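You operate a simulated robot arm through the tools that you are given. There is no shell and no other tool.

You run a simulated two-armed robot. Do the job below in one go: nothing can be reset, and whatever is moved stays where it is left.

TASK
Shut the black valve, vent the blue hose and wind it onto the reel.
Fine: in that order; hold the white button down until the hose display shows 0; free the reel latch before you wind and leave it free; the other air controls end as they began.
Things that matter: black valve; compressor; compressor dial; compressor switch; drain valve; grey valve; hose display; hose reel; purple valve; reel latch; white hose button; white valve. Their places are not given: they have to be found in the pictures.

Only the result counts: the job must be done as asked and must still hold three seconds after the hand-in. Knocking over, shifting, dropping, spilling or breaking anything else fails it.

THE ROBOT
Two 7-joint arms with fingered hands on one trunk that stands fixed in place. Base frame: the origin is at the foot of the trunk, x ahead of it, y to its left, z up. Lengths are in mm, angles in rad, forces in N, time in s.
The left shoulder is at [42, 163, 1061], the right one opposite. Payload 4 kg a hand.
Tool frame (each hand has its own): the origin (TCP) lies between the finger pads and is the grasp point; the fingertips stand 36 mm ahead of it; z points along the fingers, y is the line along which they close. Largest opening 124 mm; the body of the gripper starts 42 mm behind the TCP. The gripper is a hand of 4 fingers: y runs from the thumb to the fingers, the wrist lies at [-15, -99, -189] in the tool frame.
Orientation is told as [roll, pitch, yaw] about the base's x, y, z axes, in that order, counted from this pose: with the fingers straight down and the wrist toward the robot, the tool's x, y and z point along [0, 1, 0], [1, 0, 0] and [0, 0, -1] of the base frame.

THE INTERFACE
- The arms move only by the tool jog_arm. It takes "left_motion", "right_motion" or both (then of equal length, played together; a hand with none holds still); each is a list of rows, each an object of numbers (a shift or turn left out is 0): "dx", "dy", "dz": the shift along the tool's x, y, z in mm; "rx", "ry", "rz": the turn, a rotation vector about the tool's x, y, z in rad. In form: [{"dx": .., "dy": .., "dz": .., "rx": .., "ry": .., "rz": ..}, ...]. A call has 1 to 20 rows; each row shifts and turns the commanded pose from where the row before left it, along the tool's axes as they then stand. Each row takes 0.2 s and may step no farther than 50 mm and 0.15 rad from the row before; otherwise, the whole call is refused. A pose out of reach is approached as far as the arm can. The call stops where the force on the tool passes 40 N (or 10 N more than at its start, if that is more) or the arm is blocked; 0.2 s more then pass. In this call time passes only in rows, and 0.2 s behind the last. It gives the time, the measured TCP pose, the force on the tool (base axes), the opening and the grip force at its end, in the units of the frame above (readings bear some noise), with the torque about the TCP (base axes, N m) and any sound that the robot's microphone picked up.
- Cameras (640 x 400 px; columns grow to the right, rows downward): "scene" is now at [150.4, 5.7, 1302.7]; the picture's right is [0.07, -1.00, -0.01], its down [-0.43, -0.02, -0.90] and it looks along [0.90, 0.07, -0.43] (base axes); focal length 214 px, centre (320, 200). "left" rides on the left gripper at [-75, -86, -123] in its tool frame; the picture's right is [-0.70, -0.34, 0.63], its down [0.64, -0.68, 0.35] and it looks along [0.32, 0.65, 0.69] (tool axes); focal length 275 px, centre (320, 200). "right" rides on the right gripper at [75, -86, -123] in its tool frame; the picture's right is [-0.70, 0.34, -0.63], its down [-0.64, -0.68, 0.35] and it looks along [-0.32, 0.65, 0.69] (tool axes); focal length 275 px, centre (320, 200).
- camera(camera): a new picture of that camera. No time passes.
- lift_body(by): slides the trunk up (or, below 0, down) by that many mm; the arms and the scene camera ride with it, the base frame stays. It gives what a move gives, with no picture.
- curl_fingers(index, middle, ring, thumb_bend, thumb_turn, hand): sets how far each is bent, from 0 (flat) to 100 (curled in); at 30 the hand is open as for a grip, at 70 the pads meet at the TCP. One left out holds its place. A second passes; each finger stops where it meets its share of the squeeze, and holds until it gets a number again. It is the only way to open and close the hand. It gives what a move gives, with no picture; readings hold the bend of each and the force on the fingers (four entries, about 0 where the hand has none), thumb and palm. thumb_turn goes from beside the hand (0) to across from the fingers (100), as for a grip.
- pan_tilt(pan, tilt): turns the head with the scene camera to pan (to the left, within 1.501 rad either way) and tilt (down, from -0.506 to 1.204), counted from straight ahead of the robot. It gives what a move gives.
- measure_at(camera, pixels): for up to 12 pixels [column, row] of the newest picture of that camera ("zoom" is the newest enlarged one), the place [x, y, z] in the base frame of the surface seen there, good to about 2 mm. No time passes.
- inspect(camera, box): a new picture of the part [left, top, right, bottom] of that camera's present view, enlarged. No time passes.
- finish_job(): hands the job in; it is judged then, once.

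Leave the grippers open and the arms clear of the work at the hand-in unless told otherwise.

The tools are called after "Request:" as name(argument=value, ...) on one line, values as JSON. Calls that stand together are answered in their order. jog_arm: Moves the arms, as the interface text tells. Its arguments: {"type":"object","properties":{"left_motion":{"type":"array","items":{"type":"object","properties":{"dx":{"type":"number"},"dy":{"type":"number"},"dz":{"type":"number"},"rx":{"type":"number"},"ry":{"type":"number"},"rz":{"type":"number"}}}},"right_motion":{"type":"array","items":{"type":"object","properties":{"dx":{"type":"number"},"dy":{"type":"number"},"dz":{"type":"number"},"rx":{"type":"number"},"ry":{"type":"number"},"rz":{"type":"number"}}}}},"required":[]} The other tools are called the same way: lift_body (by) slides the trunk up or down; curl_fingers (index, middle, ring, thumb_bend, thumb_turn, hand) moves the fingers one by one; pan_tilt (pan, tilt) turns the head that bears the scene camera; camera (camera) takes a picture; measure_at (camera, pixels) gives the place of the surface under pixels of a picture; inspect (camera, box) takes an enlarged picture of a part of a camera's view; finish_job () hands the job in.

At the start:

```text
clock: 0.0
left_tool_pos: [657.1, 473.0, 1199.3]
left_tcp_rot: [0.001, 0.001, 0.001]
left_contact_force: [-1.1, 0.4, -0.2]
left_ft_torque: [-0.01, 0.02, 0.01]
left_width: 123.8
left_gripper_force: 0.1
left_shape: jaw
left_bend: [30.0, 30.0, 30.0, 30.0, 98.0]
left_finger forces: [0.1, 0.0, 0.0, 0.0, 0.1, 0.1]
right_tool_pos: [711.8, -160.5, 1216.6]
right_tcp_rot: [-0.001, 0.001, -0.001]
right_contact_force: [-0.1, 0.6, -0.4]
right_ft_torque: [-0.02, -0.01, 0.02]
right_width: 123.6
right_gripper_force: 0.1
right_shape: jaw
right_bend: [30.0, 30.0, 30.0, 30.0, 98.0]
right_finger forces: [0.1, 0.0, 0.1, 0.0, 0.1, 0.0]
trunk travel left (down, up): [-225.0, 253.0]
head pan, tilt: [0.075, 0.293]
```

scene: 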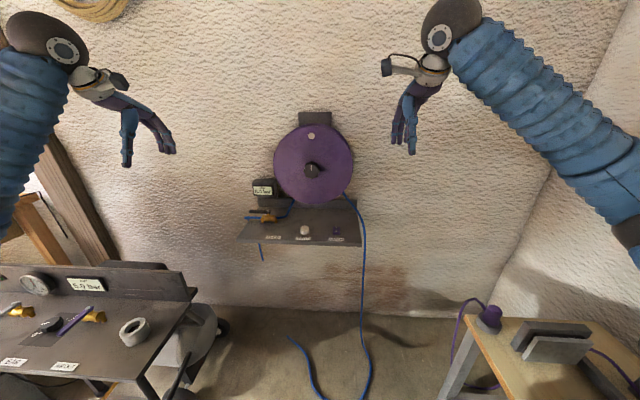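
right: 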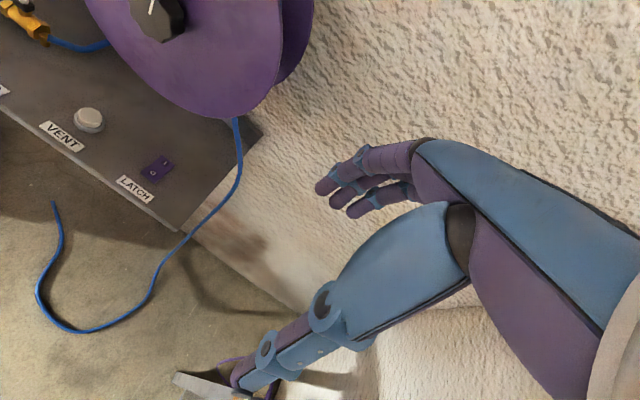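
left: 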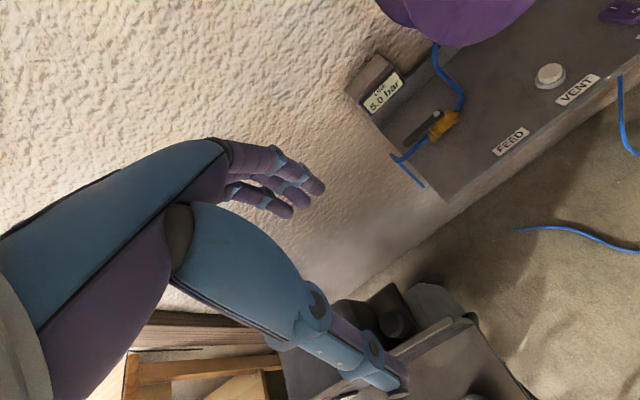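

I see a wall shelf with a purple reel, a display, a yellow valve with a black handle (FEED), a white button (VENT) and a purple rocker (LATCH). There is a bench at the lower left with more valves. I'll enlarge those regions first.

Request:
inspect(camera="scene", box=[230, 100, 380, 260])

Request:
inspect(camera="scene", box=[0, 250, 230, 400])

Request:
inspect(camera="left", box=[340, 0, 640, 200])

Request:
inspect(camera="right", box=[0, 0, 320, 240])

```text
2.50 times, centred on (305, 180) of scene
```

zoom: 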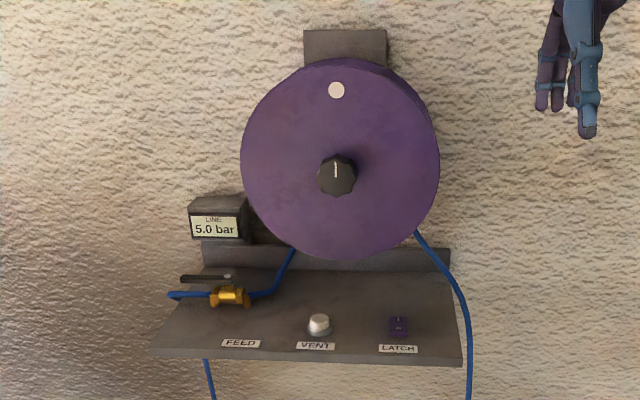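

```text
2.67 times, centred on (115, 325) of scene
```

zoom: 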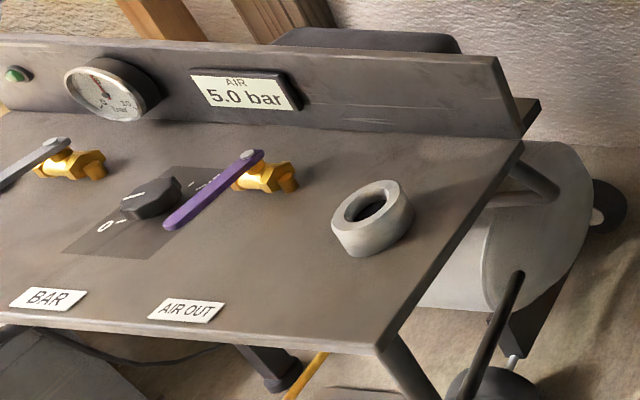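

```text
2.00 times, centred on (490, 100) of left
```

zoom: 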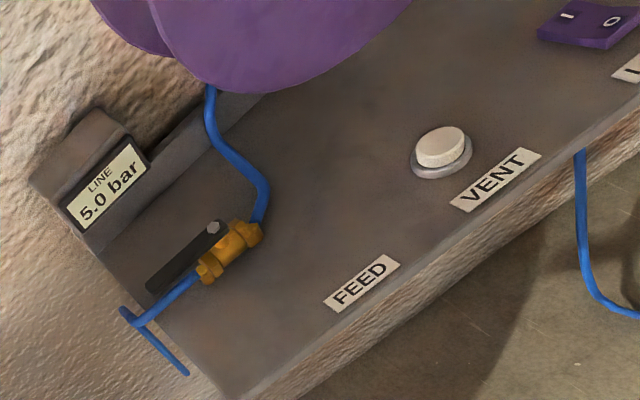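

```text
1.67 times, centred on (160, 120) of right
```

zoom: 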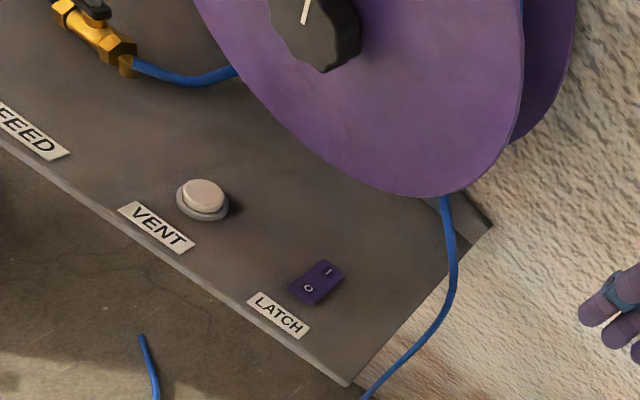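

The black valve appears to be the FEED valve, with its handle in line with the pipe, so it looks open. I'll turn the head left to check the bench for any other black valve and the drain valve, then come back.

Request:
pan_tilt(pan=0.8, tilt=0.6)

Request:
camera(camera="scene")

```text
clock: 1.1
left_tool_pos: [655.7, 473.4, 1199.0]
left_tcp_rot: [-0.001, -0.002, 0.0]
left_contact_force: [0.2, 0.4, -0.6]
left_ft_torque: [0.01, -0.03, 0.02]
left_width: 123.5
left_gripper_force: 0.0
left_shape: jaw
left_bend: [30.0, 30.0, 30.0, 30.0, 98.0]
left_finger forces: [0.0, 0.1, 0.0, 0.0, 0.1, 0.1]
right_tool_pos: [712.1, -159.8, 1217.4]
right_tcp_rot: [-0.001, -0.001, 0.001]
right_contact_force: [0.2, 0.0, 0.2]
right_ft_torque: [-0.02, -0.01, -0.02]
right_width: 123.7
right_gripper_force: 0.1
right_shape: jaw
right_bend: [30.0, 30.0, 30.0, 30.0, 98.0]
right_finger forces: [0.1, 0.0, 0.1, 0.1, 0.0, 0.1]
trunk travel left (down, up): [-225.0, 253.0]
head pan, tilt: [0.799, 0.6]
```

```text
taken
```

scene: 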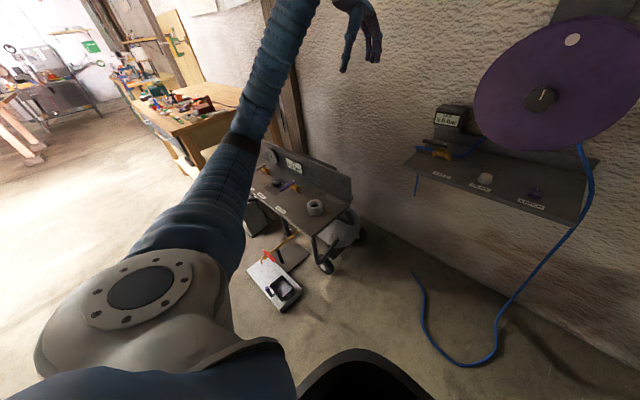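

The bench holds the grey and purple valves, and the shelf holds the black one. I'll turn the head toward the shelf with more tilt so I can measure it.

Request:
pan_tilt(pan=0.05, tilt=0.45)

Request:
inspect(camera="scene", box=[220, 70, 380, 230])

Request:
camera(camera="scene")

```text
clock: 2.2
left_tool_pos: [656.0, 472.3, 1198.1]
left_tcp_rot: [0.0, 0.0, -0.001]
left_contact_force: [-0.3, -0.1, 0.7]
left_ft_torque: [-0.01, -0.01, 0.02]
left_width: 123.6
left_gripper_force: 0.0
left_shape: jaw
left_bend: [30.0, 30.0, 30.0, 30.0, 98.0]
left_finger forces: [0.0, 0.0, 0.0, 0.1, 0.0, 0.1]
right_tool_pos: [712.0, -161.0, 1217.7]
right_tcp_rot: [-0.001, 0.001, 0.001]
right_contact_force: [-0.7, -0.6, 0.8]
right_ft_torque: [0.04, -0.01, 0.0]
right_width: 123.8
right_gripper_force: 0.0
right_shape: jaw
right_bend: [30.0, 30.0, 30.0, 30.0, 98.0]
right_finger forces: [0.0, 0.0, 0.0, 0.0, 0.0, 0.1]
trunk travel left (down, up): [-225.0, 253.0]
head pan, tilt: [0.051, 0.45]
```

```text
2.50 times, centred on (300, 150) of scene
```

zoom: 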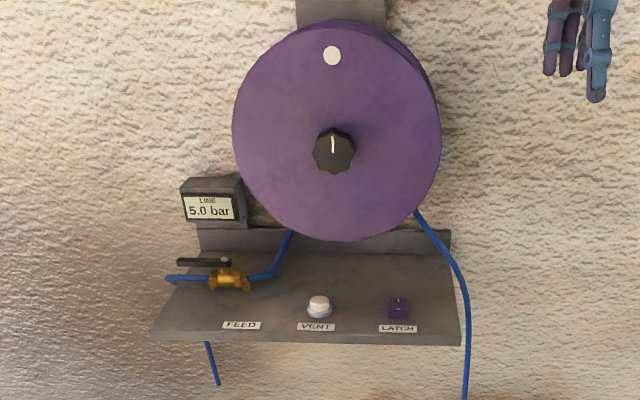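

```text
taken
```

scene: 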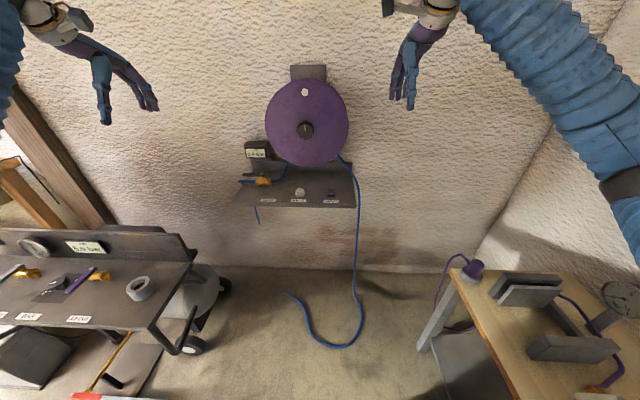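

I'll measure the key points on the enlarged picture: handle, valve body, button, rocker, reel hub, reel spot, shelf corners and display.

Request:
measure_at(camera="zoom", pixels=[[224, 260], [181, 262], [205, 262], [228, 280], [319, 302], [398, 303], [398, 312], [333, 150], [332, 56], [335, 233], [152, 336], [458, 340]])

Request:
measure_at(camera="scene", pixels=[[304, 129], [304, 92], [270, 150], [345, 150], [300, 195], [331, 194], [262, 181], [255, 153], [330, 115], [280, 115], [357, 205], [400, 60]])

```text
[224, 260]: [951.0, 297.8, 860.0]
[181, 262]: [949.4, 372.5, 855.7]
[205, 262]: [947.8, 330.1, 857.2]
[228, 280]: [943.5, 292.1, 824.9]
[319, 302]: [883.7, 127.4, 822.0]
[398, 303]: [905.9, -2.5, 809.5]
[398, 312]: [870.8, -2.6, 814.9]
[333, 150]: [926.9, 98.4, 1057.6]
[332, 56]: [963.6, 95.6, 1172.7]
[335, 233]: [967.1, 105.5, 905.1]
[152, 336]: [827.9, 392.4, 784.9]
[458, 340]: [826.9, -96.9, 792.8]
```

```text
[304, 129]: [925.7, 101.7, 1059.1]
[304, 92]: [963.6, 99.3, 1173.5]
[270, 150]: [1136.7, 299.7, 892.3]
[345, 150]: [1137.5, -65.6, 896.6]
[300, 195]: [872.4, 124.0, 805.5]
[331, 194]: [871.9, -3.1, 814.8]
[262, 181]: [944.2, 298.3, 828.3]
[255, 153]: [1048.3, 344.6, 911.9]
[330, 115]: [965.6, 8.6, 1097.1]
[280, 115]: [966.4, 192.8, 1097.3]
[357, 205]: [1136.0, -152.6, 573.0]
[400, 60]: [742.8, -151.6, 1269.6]
```

The black FEED valve pivots at about (951, 298, 860) with its handle pointing to +y, in line with the pipe. The button is at about (884, 127, 822), the rocker at about (888, -3, 812), and the reel knob at about (926, 100, 1058). Next come tight zooms on the valve, rocker, button and knob.

Request:
inspect(camera="scene", box=[240, 140, 290, 190])

Request:
inspect(camera="scene", box=[285, 180, 345, 210])

Request:
inspect(camera="scene", box=[280, 80, 360, 150])

Request:
inspect(camera="left", box=[370, 60, 480, 180])

Request:
inspect(camera="right", box=[100, 90, 200, 210])

Request:
inspect(camera="scene", box=[0, 220, 160, 330])

```text
8.00 times, centred on (265, 165) of scene
```

zoom: 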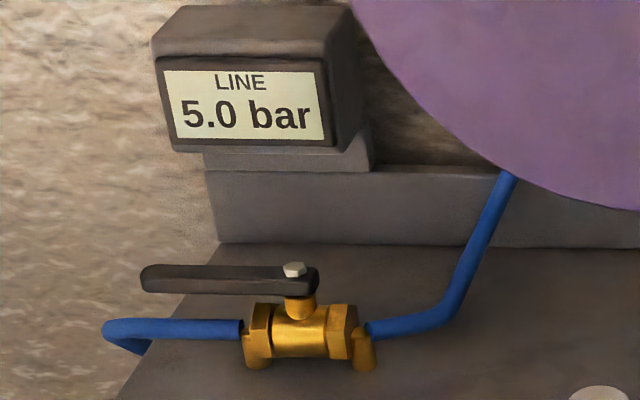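

```text
10.67 times, centred on (315, 195) of scene
```

zoom: 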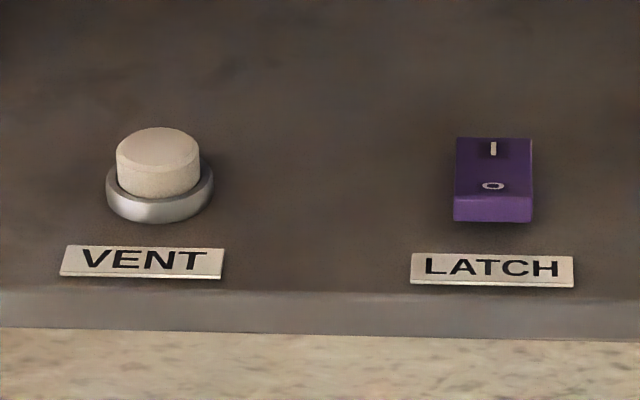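

```text
5.71 times, centred on (320, 115) of scene
```

zoom: 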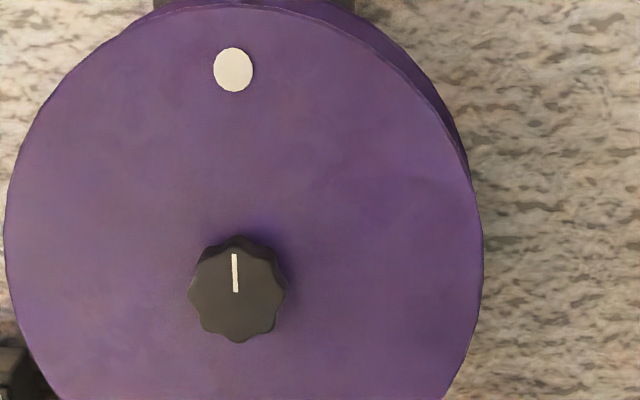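

```text
3.33 times, centred on (425, 120) of left
```

zoom: 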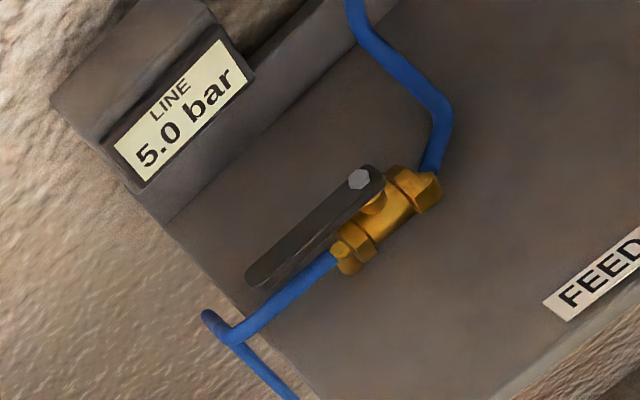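

```text
3.33 times, centred on (150, 150) of right
```

zoom: 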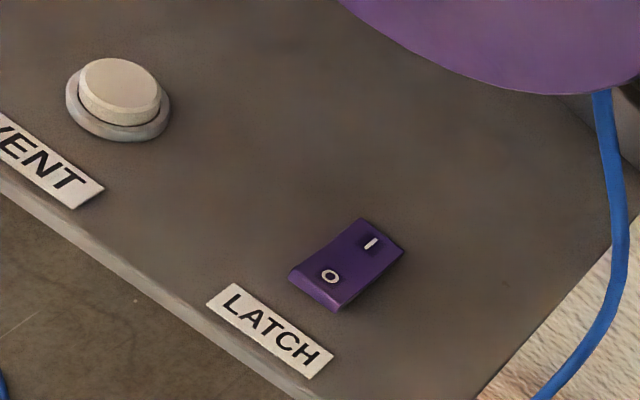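

```text
3.64 times, centred on (80, 275) of scene
```

zoom: 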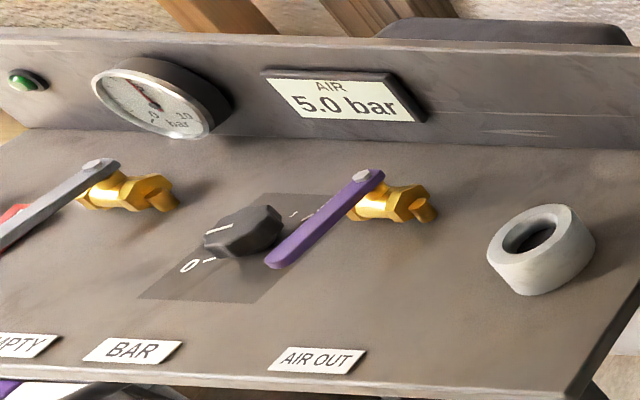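

The rocker's I side (far) is pressed and its O side (near) is raised, so the latch is on. The hose line reads 5.0 bar. I'll re-zoom on the valve to measure the handle and its surroundings accurately.

Request:
inspect(camera="scene", box=[240, 140, 290, 190])

Request:
measure_at(camera="zoom", pixels=[[146, 272], [146, 286], [200, 270], [200, 287], [260, 270], [295, 268], [314, 282], [160, 330], [300, 335], [240, 100], [160, 100], [340, 100]])

Request:
measure_at(camera="zoom", pixels=[[200, 20], [300, 20], [220, 200], [450, 200], [300, 255], [150, 390], [108, 325], [145, 350], [420, 320], [505, 180], [480, 240], [250, 360]])

```text
8.00 times, centred on (265, 165) of scene
```

zoom: 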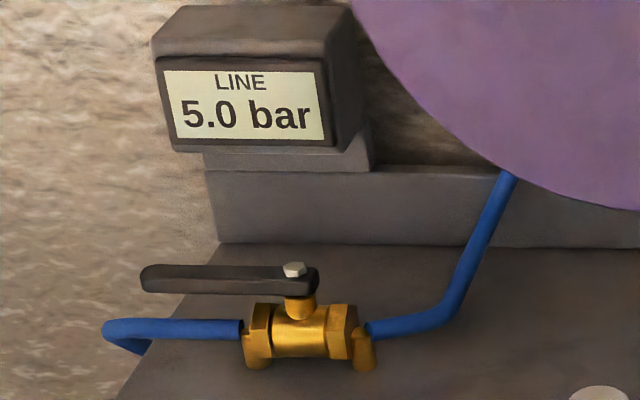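

```text
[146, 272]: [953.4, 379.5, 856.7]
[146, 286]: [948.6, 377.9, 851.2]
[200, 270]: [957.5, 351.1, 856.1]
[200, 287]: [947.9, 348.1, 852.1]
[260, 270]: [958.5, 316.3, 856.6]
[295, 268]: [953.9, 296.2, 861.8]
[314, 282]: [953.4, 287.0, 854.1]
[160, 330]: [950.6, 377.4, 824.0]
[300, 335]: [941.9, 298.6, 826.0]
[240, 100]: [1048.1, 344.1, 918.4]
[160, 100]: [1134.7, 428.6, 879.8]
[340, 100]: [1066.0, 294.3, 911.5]
```

```text
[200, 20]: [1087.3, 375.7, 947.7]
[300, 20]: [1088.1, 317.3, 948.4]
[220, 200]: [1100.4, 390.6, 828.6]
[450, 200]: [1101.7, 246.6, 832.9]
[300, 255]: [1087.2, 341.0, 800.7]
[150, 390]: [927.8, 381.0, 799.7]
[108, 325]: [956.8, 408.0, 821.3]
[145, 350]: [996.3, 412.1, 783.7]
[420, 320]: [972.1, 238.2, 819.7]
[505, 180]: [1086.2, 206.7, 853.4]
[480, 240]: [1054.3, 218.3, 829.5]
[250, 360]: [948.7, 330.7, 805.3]
```

The handle spans y 287 to 381 at x about 955, with its top at z 857. The shelf top is at z 800 and the display front is at x 1048. In free air, I'll now shape the left hand as a pointer with the index extended, the other fingers curled and the thumb aside, then check where the tip is.

Request:
curl_fingers(hand="left", index=20, middle=100, ring=100, thumb_bend=60, thumb_turn=0)

Request:
camera(camera="left")

Request:
pan_tilt(pan=0.35, tilt=0.4)

Request:
camera(camera="scene")

```text
clock: 3.2
left_tool_pos: [656.6, 472.3, 1198.3]
left_tcp_rot: [-0.001, 0.001, 0.0]
left_contact_force: [0.7, 0.6, 0.2]
left_ft_torque: [-0.02, 0.01, 0.03]
left_width: 138.7
left_gripper_force: 0.1
left_shape: fingers
left_bend: [20.0, 100.0, 100.0, 60.0, 0.0]
left_finger forces: [0.1, 0.1, 0.1, 0.0, 0.1, 0.0]
right_tool_pos: [711.3, -160.9, 1217.7]
right_tcp_rot: [-0.002, 0.0, 0.001]
right_contact_force: [0.2, -0.6, 0.6]
right_ft_torque: [0.04, -0.05, 0.01]
right_width: 123.6
right_gripper_force: 0.0
right_shape: jaw
right_bend: [30.0, 30.0, 30.0, 30.0, 98.0]
right_finger forces: [0.0, 0.1, 0.1, 0.0, 0.1, 0.0]
trunk travel left (down, up): [-225.0, 253.0]
head pan, tilt: [0.051, 0.45]
```

```text
taken
```

left: 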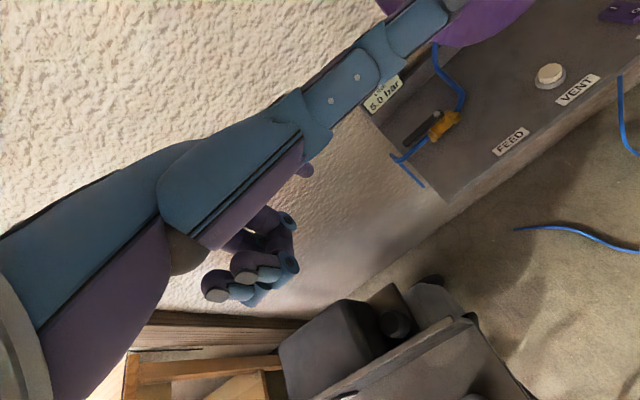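

```text
clock: 4.0
left_tool_pos: [655.8, 473.8, 1199.0]
left_tcp_rot: [0.001, 0.0, 0.001]
left_contact_force: [0.0, 0.1, 0.5]
left_ft_torque: [0.01, 0.03, -0.04]
left_width: 138.8
left_gripper_force: 0.2
left_shape: fingers
left_bend: [20.0, 100.0, 100.0, 60.0, 0.0]
left_finger forces: [0.1, 0.0, 0.0, 0.0, 0.1, 0.1]
right_tool_pos: [711.6, -159.9, 1217.2]
right_tcp_rot: [0.001, -0.001, -0.001]
right_contact_force: [0.9, 0.5, 0.8]
right_ft_torque: [0.01, -0.03, -0.02]
right_width: 123.7
right_gripper_force: 0.1
right_shape: jaw
right_bend: [30.0, 30.0, 30.0, 30.0, 98.0]
right_finger forces: [0.1, 0.1, 0.0, 0.1, 0.0, 0.1]
trunk travel left (down, up): [-225.0, 253.0]
head pan, tilt: [0.351, 0.4]
```

```text
taken
```

scene: 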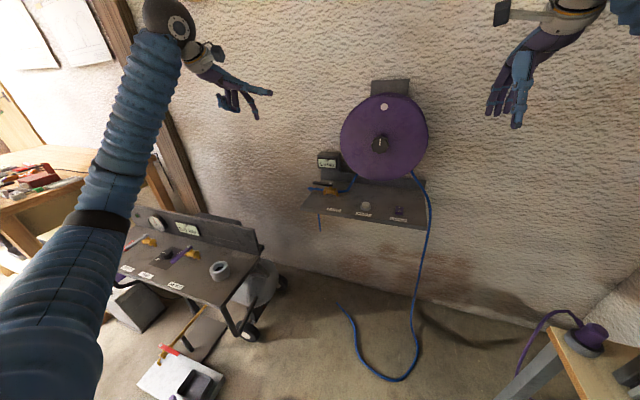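

I'll zoom in on the left hand to see which finger points where.

Request:
inspect(camera="scene", box=[170, 20, 290, 130])

```text
3.64 times, centred on (230, 75) of scene
```

zoom: 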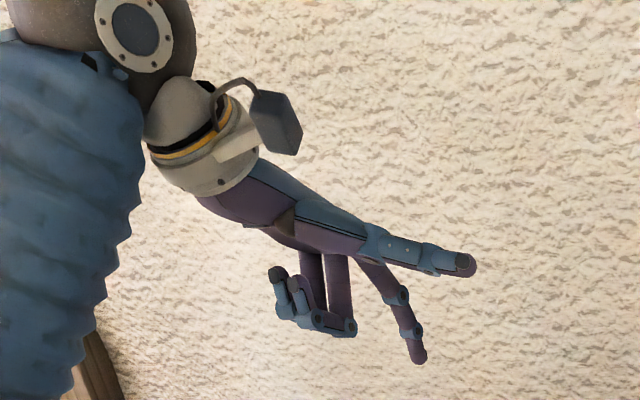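

Request:
measure_at(camera="zoom", pixels=[[418, 355], [412, 330], [402, 297], [470, 266], [435, 257], [342, 328], [316, 320], [278, 275], [300, 310]])

```text
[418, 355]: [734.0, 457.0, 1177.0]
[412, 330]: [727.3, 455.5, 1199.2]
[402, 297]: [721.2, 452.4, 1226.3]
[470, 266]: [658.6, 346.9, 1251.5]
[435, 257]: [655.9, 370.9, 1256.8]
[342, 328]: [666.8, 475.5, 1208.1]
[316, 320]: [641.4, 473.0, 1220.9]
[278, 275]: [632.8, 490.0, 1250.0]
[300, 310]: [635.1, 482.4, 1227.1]
```

The index tip sits about 80 mm ahead (tool y) and 28 mm beyond the TCP, and the thumb sticks out to the right. I'll bend the index a bit more so it stands vertical, then measure it again. I'll also measure the bench so I can keep clear of it.

Request:
curl_fingers(hand="left", index=35, thumb_bend=30)

Request:
inspect(camera="scene", box=[170, 20, 290, 130])

Request:
camera(camera="scene")

Request:
measure_at(camera="scene", pixels=[[220, 268], [255, 240], [135, 205], [225, 300], [330, 210], [190, 232], [255, 252], [430, 178], [428, 215], [415, 250]])

```text
clock: 5.0
left_tool_pos: [655.7, 475.3, 1199.3]
left_tcp_rot: [-0.001, 0.0, 0.001]
left_contact_force: [0.5, 0.8, 0.8]
left_ft_torque: [-0.01, 0.0, 0.02]
left_width: 168.2
left_gripper_force: 0.0
left_shape: fingers
left_bend: [35.0, 100.0, 100.0, 30.0, 0.0]
left_finger forces: [0.0, 0.0, 0.0, 0.1, 0.0, 0.1]
right_tool_pos: [712.1, -160.9, 1217.3]
right_tcp_rot: [0.0, -0.001, 0.0]
right_contact_force: [0.8, -0.4, 0.7]
right_ft_torque: [0.0, 0.03, 0.0]
right_width: 123.6
right_gripper_force: 0.1
right_shape: jaw
right_bend: [30.0, 30.0, 30.0, 30.0, 98.0]
right_finger forces: [0.1, 0.1, 0.1, 0.0, 0.0, 0.0]
trunk travel left (down, up): [-225.0, 253.0]
head pan, tilt: [0.351, 0.4]
```

```text
3.64 times, centred on (230, 75) of scene
```

zoom: 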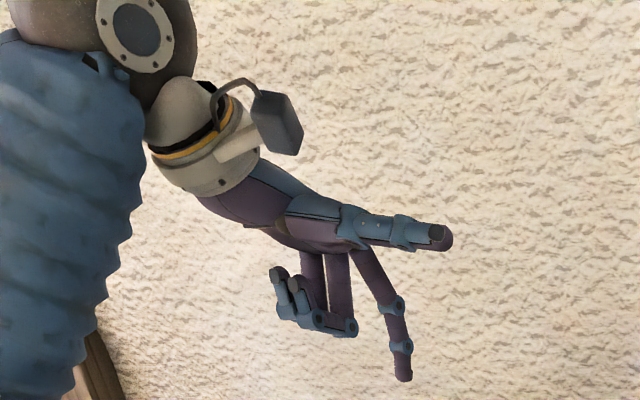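

```text
taken
```

scene: 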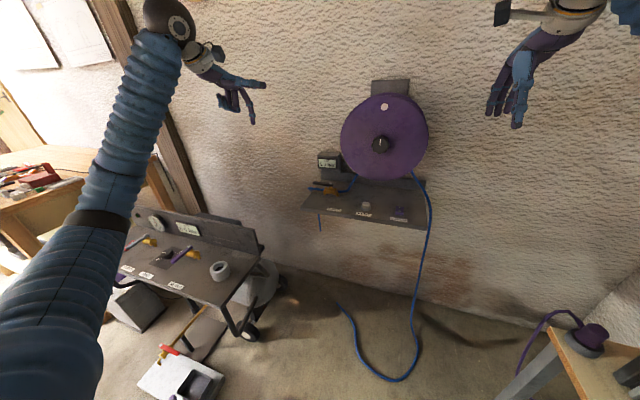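

```text
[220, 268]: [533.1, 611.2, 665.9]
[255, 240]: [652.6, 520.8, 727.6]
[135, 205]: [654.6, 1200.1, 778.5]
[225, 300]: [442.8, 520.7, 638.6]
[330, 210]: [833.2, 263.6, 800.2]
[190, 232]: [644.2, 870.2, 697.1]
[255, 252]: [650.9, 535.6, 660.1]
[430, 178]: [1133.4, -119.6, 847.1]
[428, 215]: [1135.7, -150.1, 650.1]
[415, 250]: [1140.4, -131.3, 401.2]
```

Request:
measure_at(camera="zoom", pixels=[[404, 378], [402, 365], [399, 347], [393, 308], [447, 240], [345, 330], [350, 320], [320, 320]])

```text
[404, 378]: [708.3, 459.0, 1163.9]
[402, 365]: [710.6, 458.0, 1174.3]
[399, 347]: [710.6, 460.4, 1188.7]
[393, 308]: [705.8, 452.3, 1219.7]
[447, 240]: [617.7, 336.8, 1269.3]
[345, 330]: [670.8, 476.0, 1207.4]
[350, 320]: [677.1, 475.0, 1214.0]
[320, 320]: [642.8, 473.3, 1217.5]
```

The index tip is about 59 mm ahead, 11 mm to the right and 38 mm below the TCP. I'll move the left hand down in front of the shelf, staying clear of everything, and tilt it slightly.

Request:
jog_arm(left_motion=[{"dx": -16.1, "dy": 20.6, "dz": 34.1}, {"dx": -16.1, "dy": 20.6, "dz": 34.1}, {"dx": -16.1, "dy": 20.6, "dz": 34.1}, {"dx": -16.1, "dy": 20.6, "dz": 34.1}, {"dx": -16.1, "dy": 20.6, "dz": 34.1}, {"dx": -16.1, "dy": 20.6, "dz": 34.1}, {"dx": -16.1, "dy": 20.6, "dz": 34.1}, {"rx": -0.15}])

Request:
camera(camera="scene")

Request:
camera(camera="left")

```text
clock: 6.8
left_tool_pos: [800.6, 361.6, 962.9]
left_tcp_rot: [0.003, -0.152, 0.0]
left_contact_force: [-0.8, 0.5, 0.8]
left_ft_torque: [-0.01, 0.02, 0.0]
left_width: 168.4
left_gripper_force: 0.1
left_shape: fingers
left_bend: [35.0, 100.0, 100.0, 30.0, 0.0]
left_finger forces: [0.0, 0.0, 0.0, 0.1, 0.0, 0.1]
right_tool_pos: [709.6, -160.2, 1218.0]
right_tcp_rot: [0.0, 0.0, -0.001]
right_contact_force: [-0.3, -0.1, 0.7]
right_ft_torque: [-0.02, -0.02, 0.0]
right_width: 123.8
right_gripper_force: 0.0
right_shape: jaw
right_bend: [30.0, 30.0, 30.0, 30.0, 98.0]
right_finger forces: [0.0, 0.0, 0.0, 0.1, 0.1, 0.0]
trunk travel left (down, up): [-225.0, 253.0]
head pan, tilt: [0.351, 0.4]
```

```text
taken
```

scene: 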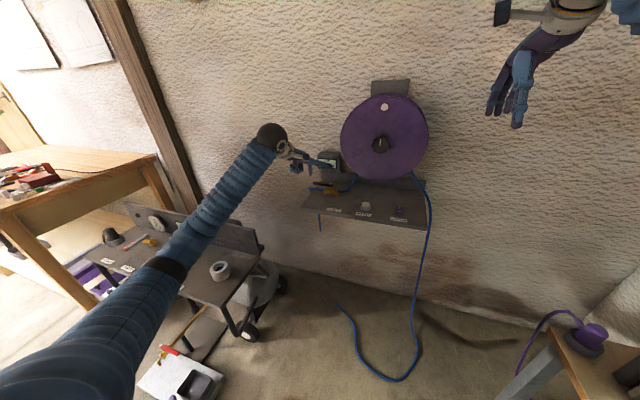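

```text
taken
```

left: 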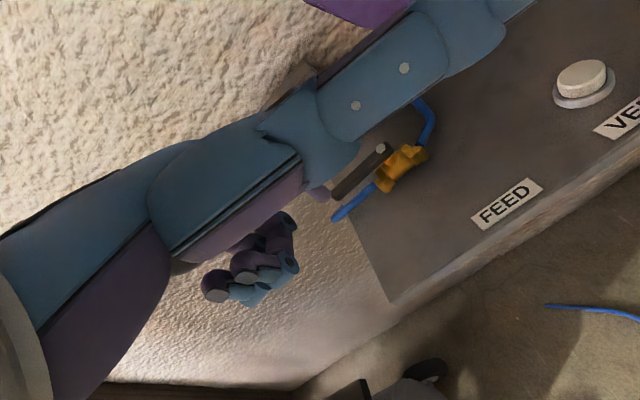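

The thumb blocks the left camera somewhat, but the scene camera can watch. Next I move forward over the handle, with the tip passing at z about 880 (handle top is 857), to a spot just behind it.

Request:
jog_arm(left_motion=[{"dy": 34.6, "dz": 25.4}, {"dy": 34.6, "dz": 25.4}, {"dy": 34.6, "dz": 25.4}])

Request:
pan_tilt(pan=0.3, tilt=0.45)

Request:
inspect(camera="scene", box=[260, 110, 360, 210])

Request:
camera(camera="left")

```text
clock: 7.6
left_tool_pos: [918.0, 363.4, 900.6]
left_tcp_rot: [-0.001, -0.148, 0.0]
left_contact_force: [0.0, 0.8, -0.7]
left_ft_torque: [0.01, 0.02, 0.0]
left_width: 168.4
left_gripper_force: 0.1
left_shape: fingers
left_bend: [35.0, 100.0, 100.0, 30.0, 0.0]
left_finger forces: [0.0, 0.0, 0.0, 0.0, 0.0, 0.0]
right_tool_pos: [712.5, -160.4, 1215.7]
right_tcp_rot: [0.002, 0.003, 0.001]
right_contact_force: [-0.4, -0.3, -1.0]
right_ft_torque: [0.02, 0.01, -0.01]
right_width: 123.7
right_gripper_force: 0.0
right_shape: jaw
right_bend: [30.0, 30.0, 30.0, 30.0, 98.0]
right_finger forces: [0.0, 0.0, 0.0, 0.1, 0.0, 0.0]
trunk travel left (down, up): [-225.0, 253.0]
head pan, tilt: [0.351, 0.4]
```

```text
clock: 8.2
left_tool_pos: [917.6, 362.9, 902.0]
left_tcp_rot: [-0.001, -0.15, 0.001]
left_contact_force: [1.8, -0.3, -0.2]
left_ft_torque: [0.0, 0.0, -0.02]
left_width: 168.3
left_gripper_force: 0.0
left_shape: fingers
left_bend: [35.0, 100.0, 100.0, 30.0, 0.0]
left_finger forces: [0.1, 0.0, 0.1, 0.0, 0.1, 0.1]
right_tool_pos: [712.2, -161.7, 1218.2]
right_tcp_rot: [-0.001, 0.0, -0.002]
right_contact_force: [0.6, 0.3, 0.8]
right_ft_torque: [0.01, 0.03, 0.01]
right_width: 124.1
right_gripper_force: 0.0
right_shape: jaw
right_bend: [30.0, 30.0, 30.0, 30.0, 98.0]
right_finger forces: [0.0, 0.1, 0.0, 0.0, 0.0, 0.1]
trunk travel left (down, up): [-225.0, 253.0]
head pan, tilt: [0.3, 0.45]
```

```text
4.00 times, centred on (310, 160) of scene
```

zoom: 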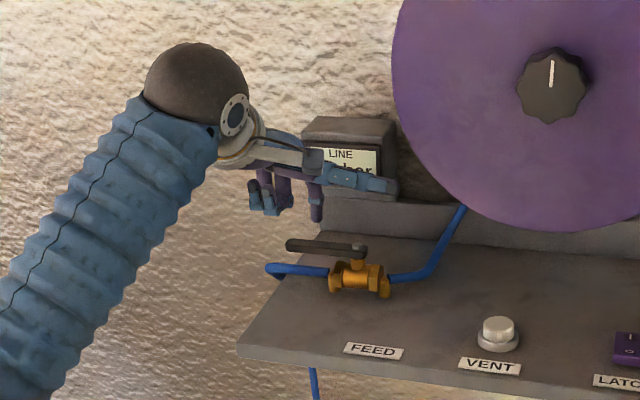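

```text
taken
```

left: 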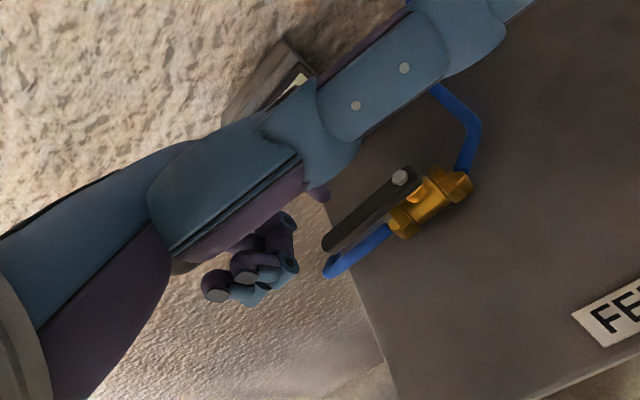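

Request:
measure_at(camera="zoom", pixels=[[317, 217], [316, 205], [318, 195], [296, 244], [350, 250], [360, 246], [390, 187]])

```text
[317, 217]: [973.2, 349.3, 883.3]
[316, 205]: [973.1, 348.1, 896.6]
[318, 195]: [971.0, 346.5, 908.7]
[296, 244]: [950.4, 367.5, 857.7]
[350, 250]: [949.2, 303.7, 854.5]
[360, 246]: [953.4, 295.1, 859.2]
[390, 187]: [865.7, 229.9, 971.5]
```

The fingertip is at about (979, 353, 873), and the handle's back face is at x about 962. I'll lower the tip straight down 38 mm behind the handle.

Request:
jog_arm(left_motion=[{"dy": -2.8, "dz": 18.8}, {"dy": -2.8, "dz": 18.8}])

Request:
inspect(camera="scene", box=[260, 110, 360, 210])

```text
clock: 8.8
left_tool_pos: [913.7, 361.3, 861.4]
left_tcp_rot: [0.0, -0.151, -0.001]
left_contact_force: [-0.4, 0.2, -0.7]
left_ft_torque: [0.01, -0.04, 0.0]
left_width: 168.5
left_gripper_force: 0.1
left_shape: fingers
left_bend: [35.0, 100.0, 100.0, 30.0, 0.0]
left_finger forces: [0.0, 0.1, 0.0, 0.0, 0.1, 0.1]
right_tool_pos: [711.9, -160.0, 1217.5]
right_tcp_rot: [-0.001, 0.002, 0.0]
right_contact_force: [0.0, 0.4, -0.3]
right_ft_torque: [0.0, 0.0, -0.02]
right_width: 123.8
right_gripper_force: 0.0
right_shape: jaw
right_bend: [30.0, 30.0, 30.0, 30.0, 98.0]
right_finger forces: [0.1, 0.0, 0.0, 0.0, 0.0, 0.0]
trunk travel left (down, up): [-225.0, 253.0]
head pan, tilt: [0.3, 0.45]
```

```text
4.00 times, centred on (310, 160) of scene
```

zoom: 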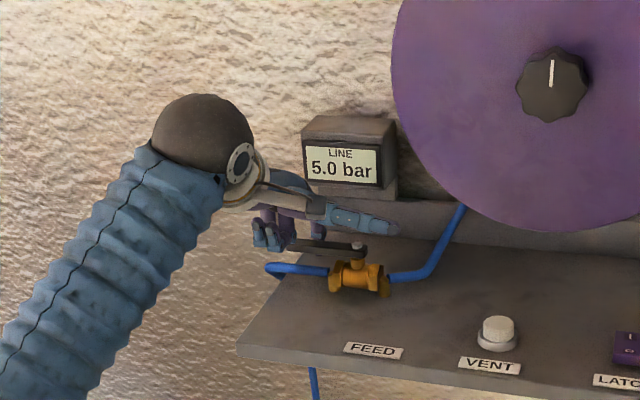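

The finger is now behind the handle, so I'll pull it gently toward the robot (-x) while watching the force.

Request:
jog_arm(left_motion=[{"dy": -9.9, "dz": -1.5}, {"dy": -9.9, "dz": -1.5}, {"dy": -9.9, "dz": -1.5}])

Request:
inspect(camera="scene", box=[260, 110, 360, 210])

```text
clock: 9.6
left_tool_pos: [882.5, 361.1, 861.6]
left_tcp_rot: [0.0, -0.15, 0.0]
left_contact_force: [0.8, -0.7, 0.0]
left_ft_torque: [0.01, 0.01, -0.04]
left_width: 168.6
left_gripper_force: 0.2
left_shape: fingers
left_bend: [34.0, 100.0, 100.0, 30.0, 0.0]
left_finger forces: [0.9, 0.1, 0.0, 0.1, 0.1, 0.0]
right_tool_pos: [712.3, -160.4, 1217.4]
right_tcp_rot: [0.001, 0.0, -0.002]
right_contact_force: [0.3, -0.1, -0.4]
right_ft_torque: [0.01, 0.02, 0.01]
right_width: 123.6
right_gripper_force: 0.0
right_shape: jaw
right_bend: [30.0, 30.0, 30.0, 30.0, 98.0]
right_finger forces: [0.1, 0.0, 0.0, 0.0, 0.0, 0.0]
trunk travel left (down, up): [-225.0, 253.0]
head pan, tilt: [0.3, 0.45]
```

```text
4.00 times, centred on (310, 160) of scene
```

zoom: 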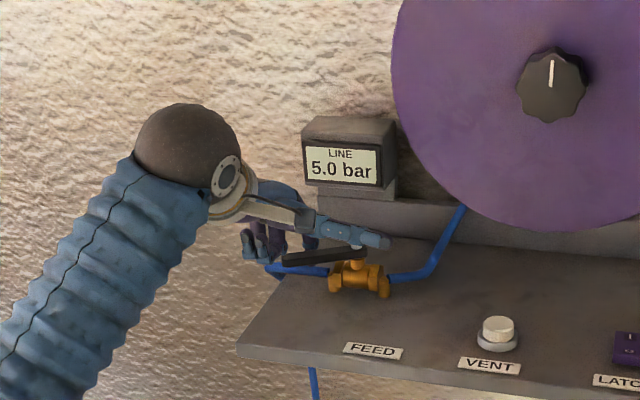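

The handle is swinging toward the robot with almost no force (about 25° so far). I'll continue along the arc to 90°.

Request:
jog_arm(left_motion=[{"dx": -6.3, "dy": -17.7, "dz": -2.7}, {"dx": -12, "dy": -14.1, "dz": -2.1}, {"dx": -11.9, "dy": -7.5, "dz": -1.1}, {"dx": -8.8, "dy": -3.2, "dz": -0.5}])

Request:
inspect(camera="scene", box=[260, 110, 360, 210])

```text
clock: 10.6
left_tool_pos: [839.9, 323.0, 860.1]
left_tcp_rot: [0.0, -0.15, 0.0]
left_contact_force: [0.6, 1.7, 0.4]
left_ft_torque: [-0.01, -0.01, 0.16]
left_width: 169.6
left_gripper_force: 1.2
left_shape: fingers
left_bend: [34.0, 100.0, 100.0, 30.0, 0.0]
left_finger forces: [2.4, 0.0, 0.0, 0.0, 0.1, 0.0]
right_tool_pos: [711.1, -159.7, 1218.2]
right_tcp_rot: [0.001, 0.0, -0.001]
right_contact_force: [0.8, -1.2, 0.2]
right_ft_torque: [-0.01, -0.04, 0.03]
right_width: 123.6
right_gripper_force: 0.1
right_shape: jaw
right_bend: [30.0, 30.0, 30.0, 30.0, 98.0]
right_finger forces: [0.0, 0.1, 0.0, 0.0, 0.0, 0.0]
trunk travel left (down, up): [-225.0, 253.0]
head pan, tilt: [0.3, 0.45]
```

```text
4.00 times, centred on (310, 160) of scene
```

zoom: 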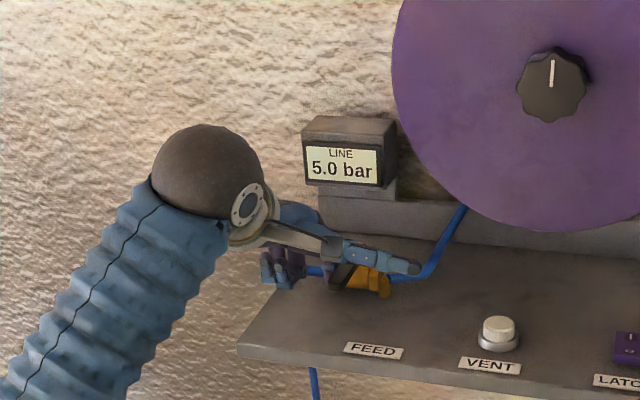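

The handle is near 90°. I'll nudge further in -y in small steps until it meets its stop.

Request:
jog_arm(left_motion=[{"dx": -5, "dy": -1.0}, {"dx": -5}])

Request:
inspect(camera="scene", box=[280, 140, 340, 190])

Request:
camera(camera="left")

```text
clock: 11.2
left_tool_pos: [839.7, 314.0, 862.1]
left_tcp_rot: [0.0, -0.149, 0.0]
left_contact_force: [2.6, 14.8, -0.5]
left_ft_torque: [0.03, 0.03, 1.02]
left_width: 174.7
left_gripper_force: 7.0
left_shape: fingers
left_bend: [34.0, 100.0, 100.0, 30.0, 0.0]
left_finger forces: [14.1, 0.0, 0.0, 0.0, 0.0, 0.0]
right_tool_pos: [712.7, -158.3, 1216.7]
right_tcp_rot: [0.0, 0.0, 0.0]
right_contact_force: [-0.8, 0.2, 0.3]
right_ft_torque: [0.04, -0.01, 0.01]
right_width: 123.5
right_gripper_force: 0.1
right_shape: jaw
right_bend: [30.0, 30.0, 30.0, 30.0, 98.0]
right_finger forces: [0.0, 0.0, 0.0, 0.0, 0.1, 0.1]
trunk travel left (down, up): [-225.0, 253.0]
head pan, tilt: [0.3, 0.45]
```

```text
8.00 times, centred on (310, 165) of scene
```

zoom: 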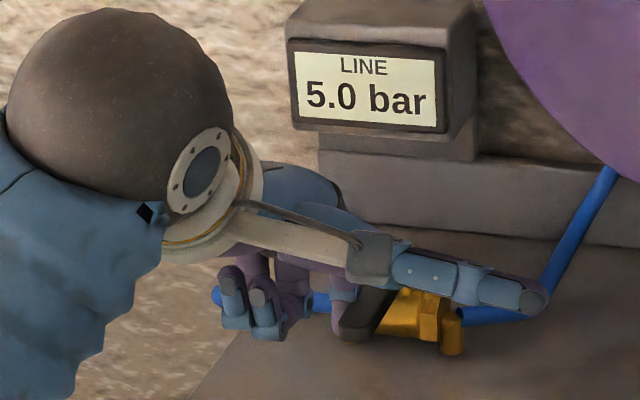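

```text
taken
```

left: 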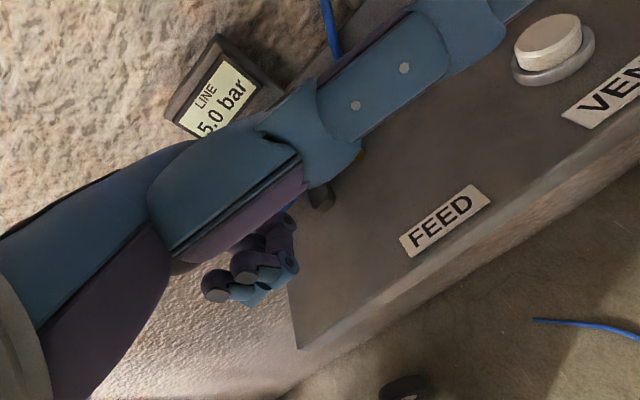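

The force rose to 15 N, so the stop is reached. I'll back the finger off the handle in +y, lift clear and check the handle.

Request:
jog_arm(left_motion=[{"dx": 15}, {"dx": 10}, {"dy": 6, "dz": -39.6}, {"dy": 6, "dz": -39.6}, {"dx": 0, "dy": -38, "dz": -20}])

Request:
inspect(camera="scene", box=[280, 140, 340, 190])

Request:
camera(camera="left")

```text
clock: 12.4
left_tool_pos: [801.4, 332.9, 956.1]
left_tcp_rot: [0.001, -0.151, -0.001]
left_contact_force: [-0.5, 0.0, 0.4]
left_ft_torque: [-0.03, -0.03, 0.02]
left_width: 168.3
left_gripper_force: 0.1
left_shape: fingers
left_bend: [35.0, 100.0, 100.0, 30.0, 0.0]
left_finger forces: [0.1, 0.1, 0.0, 0.1, 0.0, 0.0]
right_tool_pos: [710.6, -160.3, 1218.5]
right_tcp_rot: [0.001, 0.001, 0.0]
right_contact_force: [0.4, -0.8, -0.1]
right_ft_torque: [-0.01, -0.01, 0.01]
right_width: 123.5
right_gripper_force: 0.0
right_shape: jaw
right_bend: [30.0, 30.0, 30.0, 30.0, 98.0]
right_finger forces: [0.1, 0.1, 0.0, 0.1, 0.0, 0.1]
trunk travel left (down, up): [-225.0, 253.0]
head pan, tilt: [0.3, 0.45]
```

```text
8.00 times, centred on (310, 165) of scene
```

zoom: 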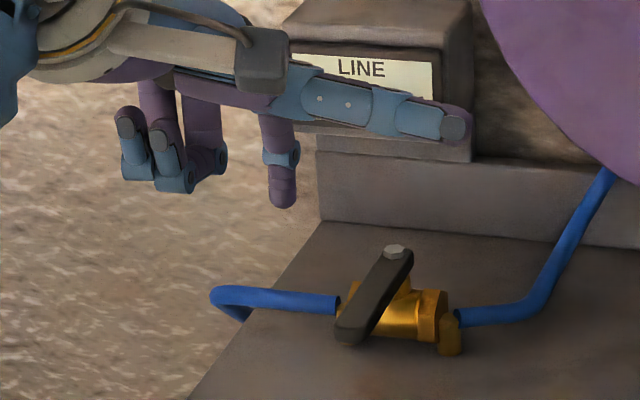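

```text
taken
```

left: 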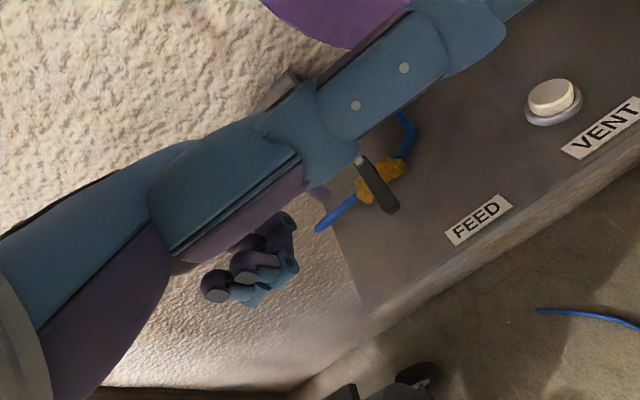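

Request:
measure_at(camera="zoom", pixels=[[392, 248], [402, 262], [375, 290], [352, 322], [345, 328], [285, 200]])

```text
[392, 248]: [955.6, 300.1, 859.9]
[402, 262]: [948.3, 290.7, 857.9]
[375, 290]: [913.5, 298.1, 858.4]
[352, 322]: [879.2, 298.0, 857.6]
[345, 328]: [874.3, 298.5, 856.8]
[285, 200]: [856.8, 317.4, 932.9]
```

The handle now points straight at the robot (tip at (874, 298)), exactly across the pipe, so the black valve is shut. I'll retreat the left hand to its starting area, where its camera sees the display, and use the right hand for the button.

Request:
jog_arm(left_motion=[{"dx": 20, "dy": -15.3, "dz": -37.4}, {"dx": 20, "dy": -15.3, "dz": -37.4}, {"dx": 20, "dy": -15.3, "dz": -37.4}, {"dx": 20, "dy": -15.3, "dz": -37.4}, {"dx": 20, "dy": -15.3, "dz": -37.4}, {"dx": 20, "dy": -15.3, "dz": -37.4}, {"dx": 20, "dy": -15.3, "dz": -37.4}, {"rx": 0.15}])

Request:
curl_fingers(hand="left", index=30, middle=30, ring=30, thumb_bend=30, thumb_turn=98)

Request:
curl_fingers(hand="right", index=35, middle=100, ring=100, thumb_bend=30, thumb_turn=0)

Request:
pan_tilt(pan=0.05, tilt=0.4)

Request:
camera(camera="scene")

Request:
inspect(camera="left", box=[340, 0, 640, 200])

```text
clock: 14.2
left_tool_pos: [654.0, 477.5, 1199.7]
left_tcp_rot: [-0.001, 0.001, 0.001]
left_contact_force: [0.2, 0.2, 0.0]
left_ft_torque: [-0.01, 0.02, 0.0]
left_width: 168.5
left_gripper_force: 0.0
left_shape: fingers
left_bend: [35.0, 100.0, 100.0, 30.0, 0.0]
left_finger forces: [0.0, 0.0, 0.0, 0.0, 0.0, 0.0]
right_tool_pos: [712.0, -161.9, 1218.1]
right_tcp_rot: [-0.001, -0.002, -0.002]
right_contact_force: [-0.5, -0.3, 0.0]
right_ft_torque: [0.0, 0.0, -0.01]
right_width: 123.6
right_gripper_force: 0.1
right_shape: jaw
right_bend: [30.0, 30.0, 30.0, 30.0, 98.0]
right_finger forces: [0.0, 0.1, 0.0, 0.0, 0.1, 0.0]
trunk travel left (down, up): [-225.0, 253.0]
head pan, tilt: [0.3, 0.45]
```

```text
clock: 15.2
left_tool_pos: [654.3, 476.7, 1200.4]
left_tcp_rot: [0.0, 0.003, -0.001]
left_contact_force: [0.0, -0.2, 0.1]
left_ft_torque: [0.01, 0.01, 0.01]
left_width: 123.0
left_gripper_force: 0.0
left_shape: fingers
left_bend: [30.0, 30.0, 30.0, 30.0, 95.0]
left_finger forces: [0.1, 0.0, 0.0, 0.0, 0.1, 0.0]
right_tool_pos: [711.8, -160.4, 1218.3]
right_tcp_rot: [0.001, 0.0, 0.0]
right_contact_force: [0.2, -0.4, -0.3]
right_ft_torque: [0.01, -0.02, 0.04]
right_width: 123.8
right_gripper_force: 0.0
right_shape: jaw
right_bend: [30.0, 30.0, 30.0, 30.0, 98.0]
right_finger forces: [0.0, 0.0, 0.0, 0.0, 0.0, 0.1]
trunk travel left (down, up): [-225.0, 253.0]
head pan, tilt: [0.3, 0.45]
```

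```text
clock: 16.2
left_tool_pos: [654.6, 476.7, 1200.2]
left_tcp_rot: [-0.001, 0.001, 0.0]
left_contact_force: [0.3, 0.4, -0.1]
left_ft_torque: [-0.01, 0.01, -0.03]
left_width: 123.3
left_gripper_force: 0.1
left_shape: fingers
left_bend: [30.0, 30.0, 30.0, 30.0, 95.0]
left_finger forces: [0.1, 0.1, 0.0, 0.1, 0.0, 0.0]
right_tool_pos: [710.7, -161.1, 1217.1]
right_tcp_rot: [0.001, 0.0, 0.0]
right_contact_force: [-0.1, -0.3, -0.2]
right_ft_torque: [0.02, 0.0, 0.01]
right_width: 168.3
right_gripper_force: 0.1
right_shape: fingers
right_bend: [35.0, 100.0, 100.0, 30.0, 0.0]
right_finger forces: [0.1, 0.0, 0.0, 0.1, 0.1, 0.0]
trunk travel left (down, up): [-225.0, 253.0]
head pan, tilt: [0.3, 0.45]
```

```text
clock: 17.0
left_tool_pos: [654.3, 475.9, 1199.9]
left_tcp_rot: [-0.001, 0.0, 0.0]
left_contact_force: [0.5, -0.3, 1.1]
left_ft_torque: [0.0, -0.03, 0.03]
left_width: 123.2
left_gripper_force: 0.1
left_shape: fingers
left_bend: [30.0, 30.0, 30.0, 30.0, 95.0]
left_finger forces: [0.0, 0.1, 0.0, 0.0, 0.1, 0.0]
right_tool_pos: [711.8, -160.6, 1217.9]
right_tcp_rot: [0.0, -0.001, 0.0]
right_contact_force: [-0.1, 0.1, 0.3]
right_ft_torque: [-0.02, -0.01, 0.02]
right_width: 168.2
right_gripper_force: 0.0
right_shape: fingers
right_bend: [35.0, 100.0, 100.0, 30.0, 0.0]
right_finger forces: [0.0, 0.1, 0.1, 0.1, 0.0, 0.1]
trunk travel left (down, up): [-225.0, 253.0]
head pan, tilt: [0.051, 0.4]
```

```text
taken
```

scene: 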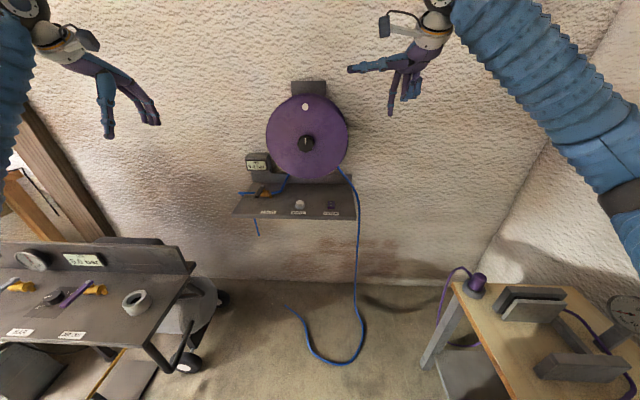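

```text
2.00 times, centred on (490, 100) of left
```

zoom: 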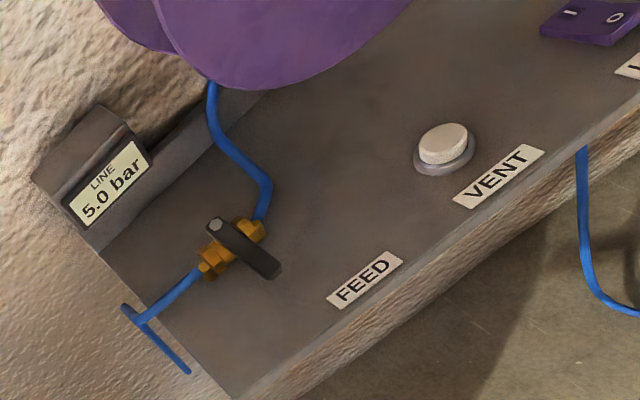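

The left camera clearly shows the display (5.0 bar), the shut valve and the button. I'll measure the right hand's index tip and the button accurately.

Request:
inspect(camera="scene", box=[340, 30, 450, 130])

Request:
measure_at(camera="left", pixels=[[550, 70], [540, 70], [556, 76]])

```text
4.00 times, centred on (395, 80) of scene
```

zoom: 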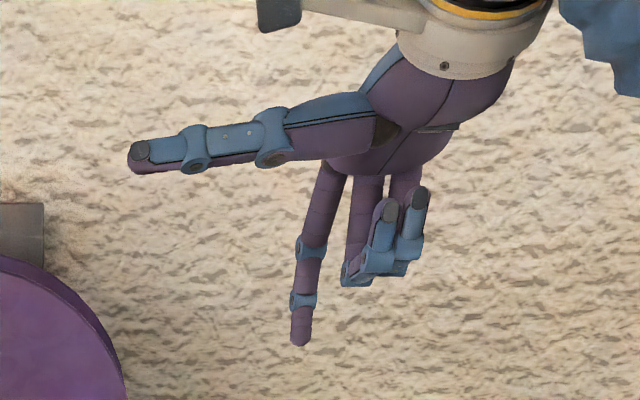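

```text
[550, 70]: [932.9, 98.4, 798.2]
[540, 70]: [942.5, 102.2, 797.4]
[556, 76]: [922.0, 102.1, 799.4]
```

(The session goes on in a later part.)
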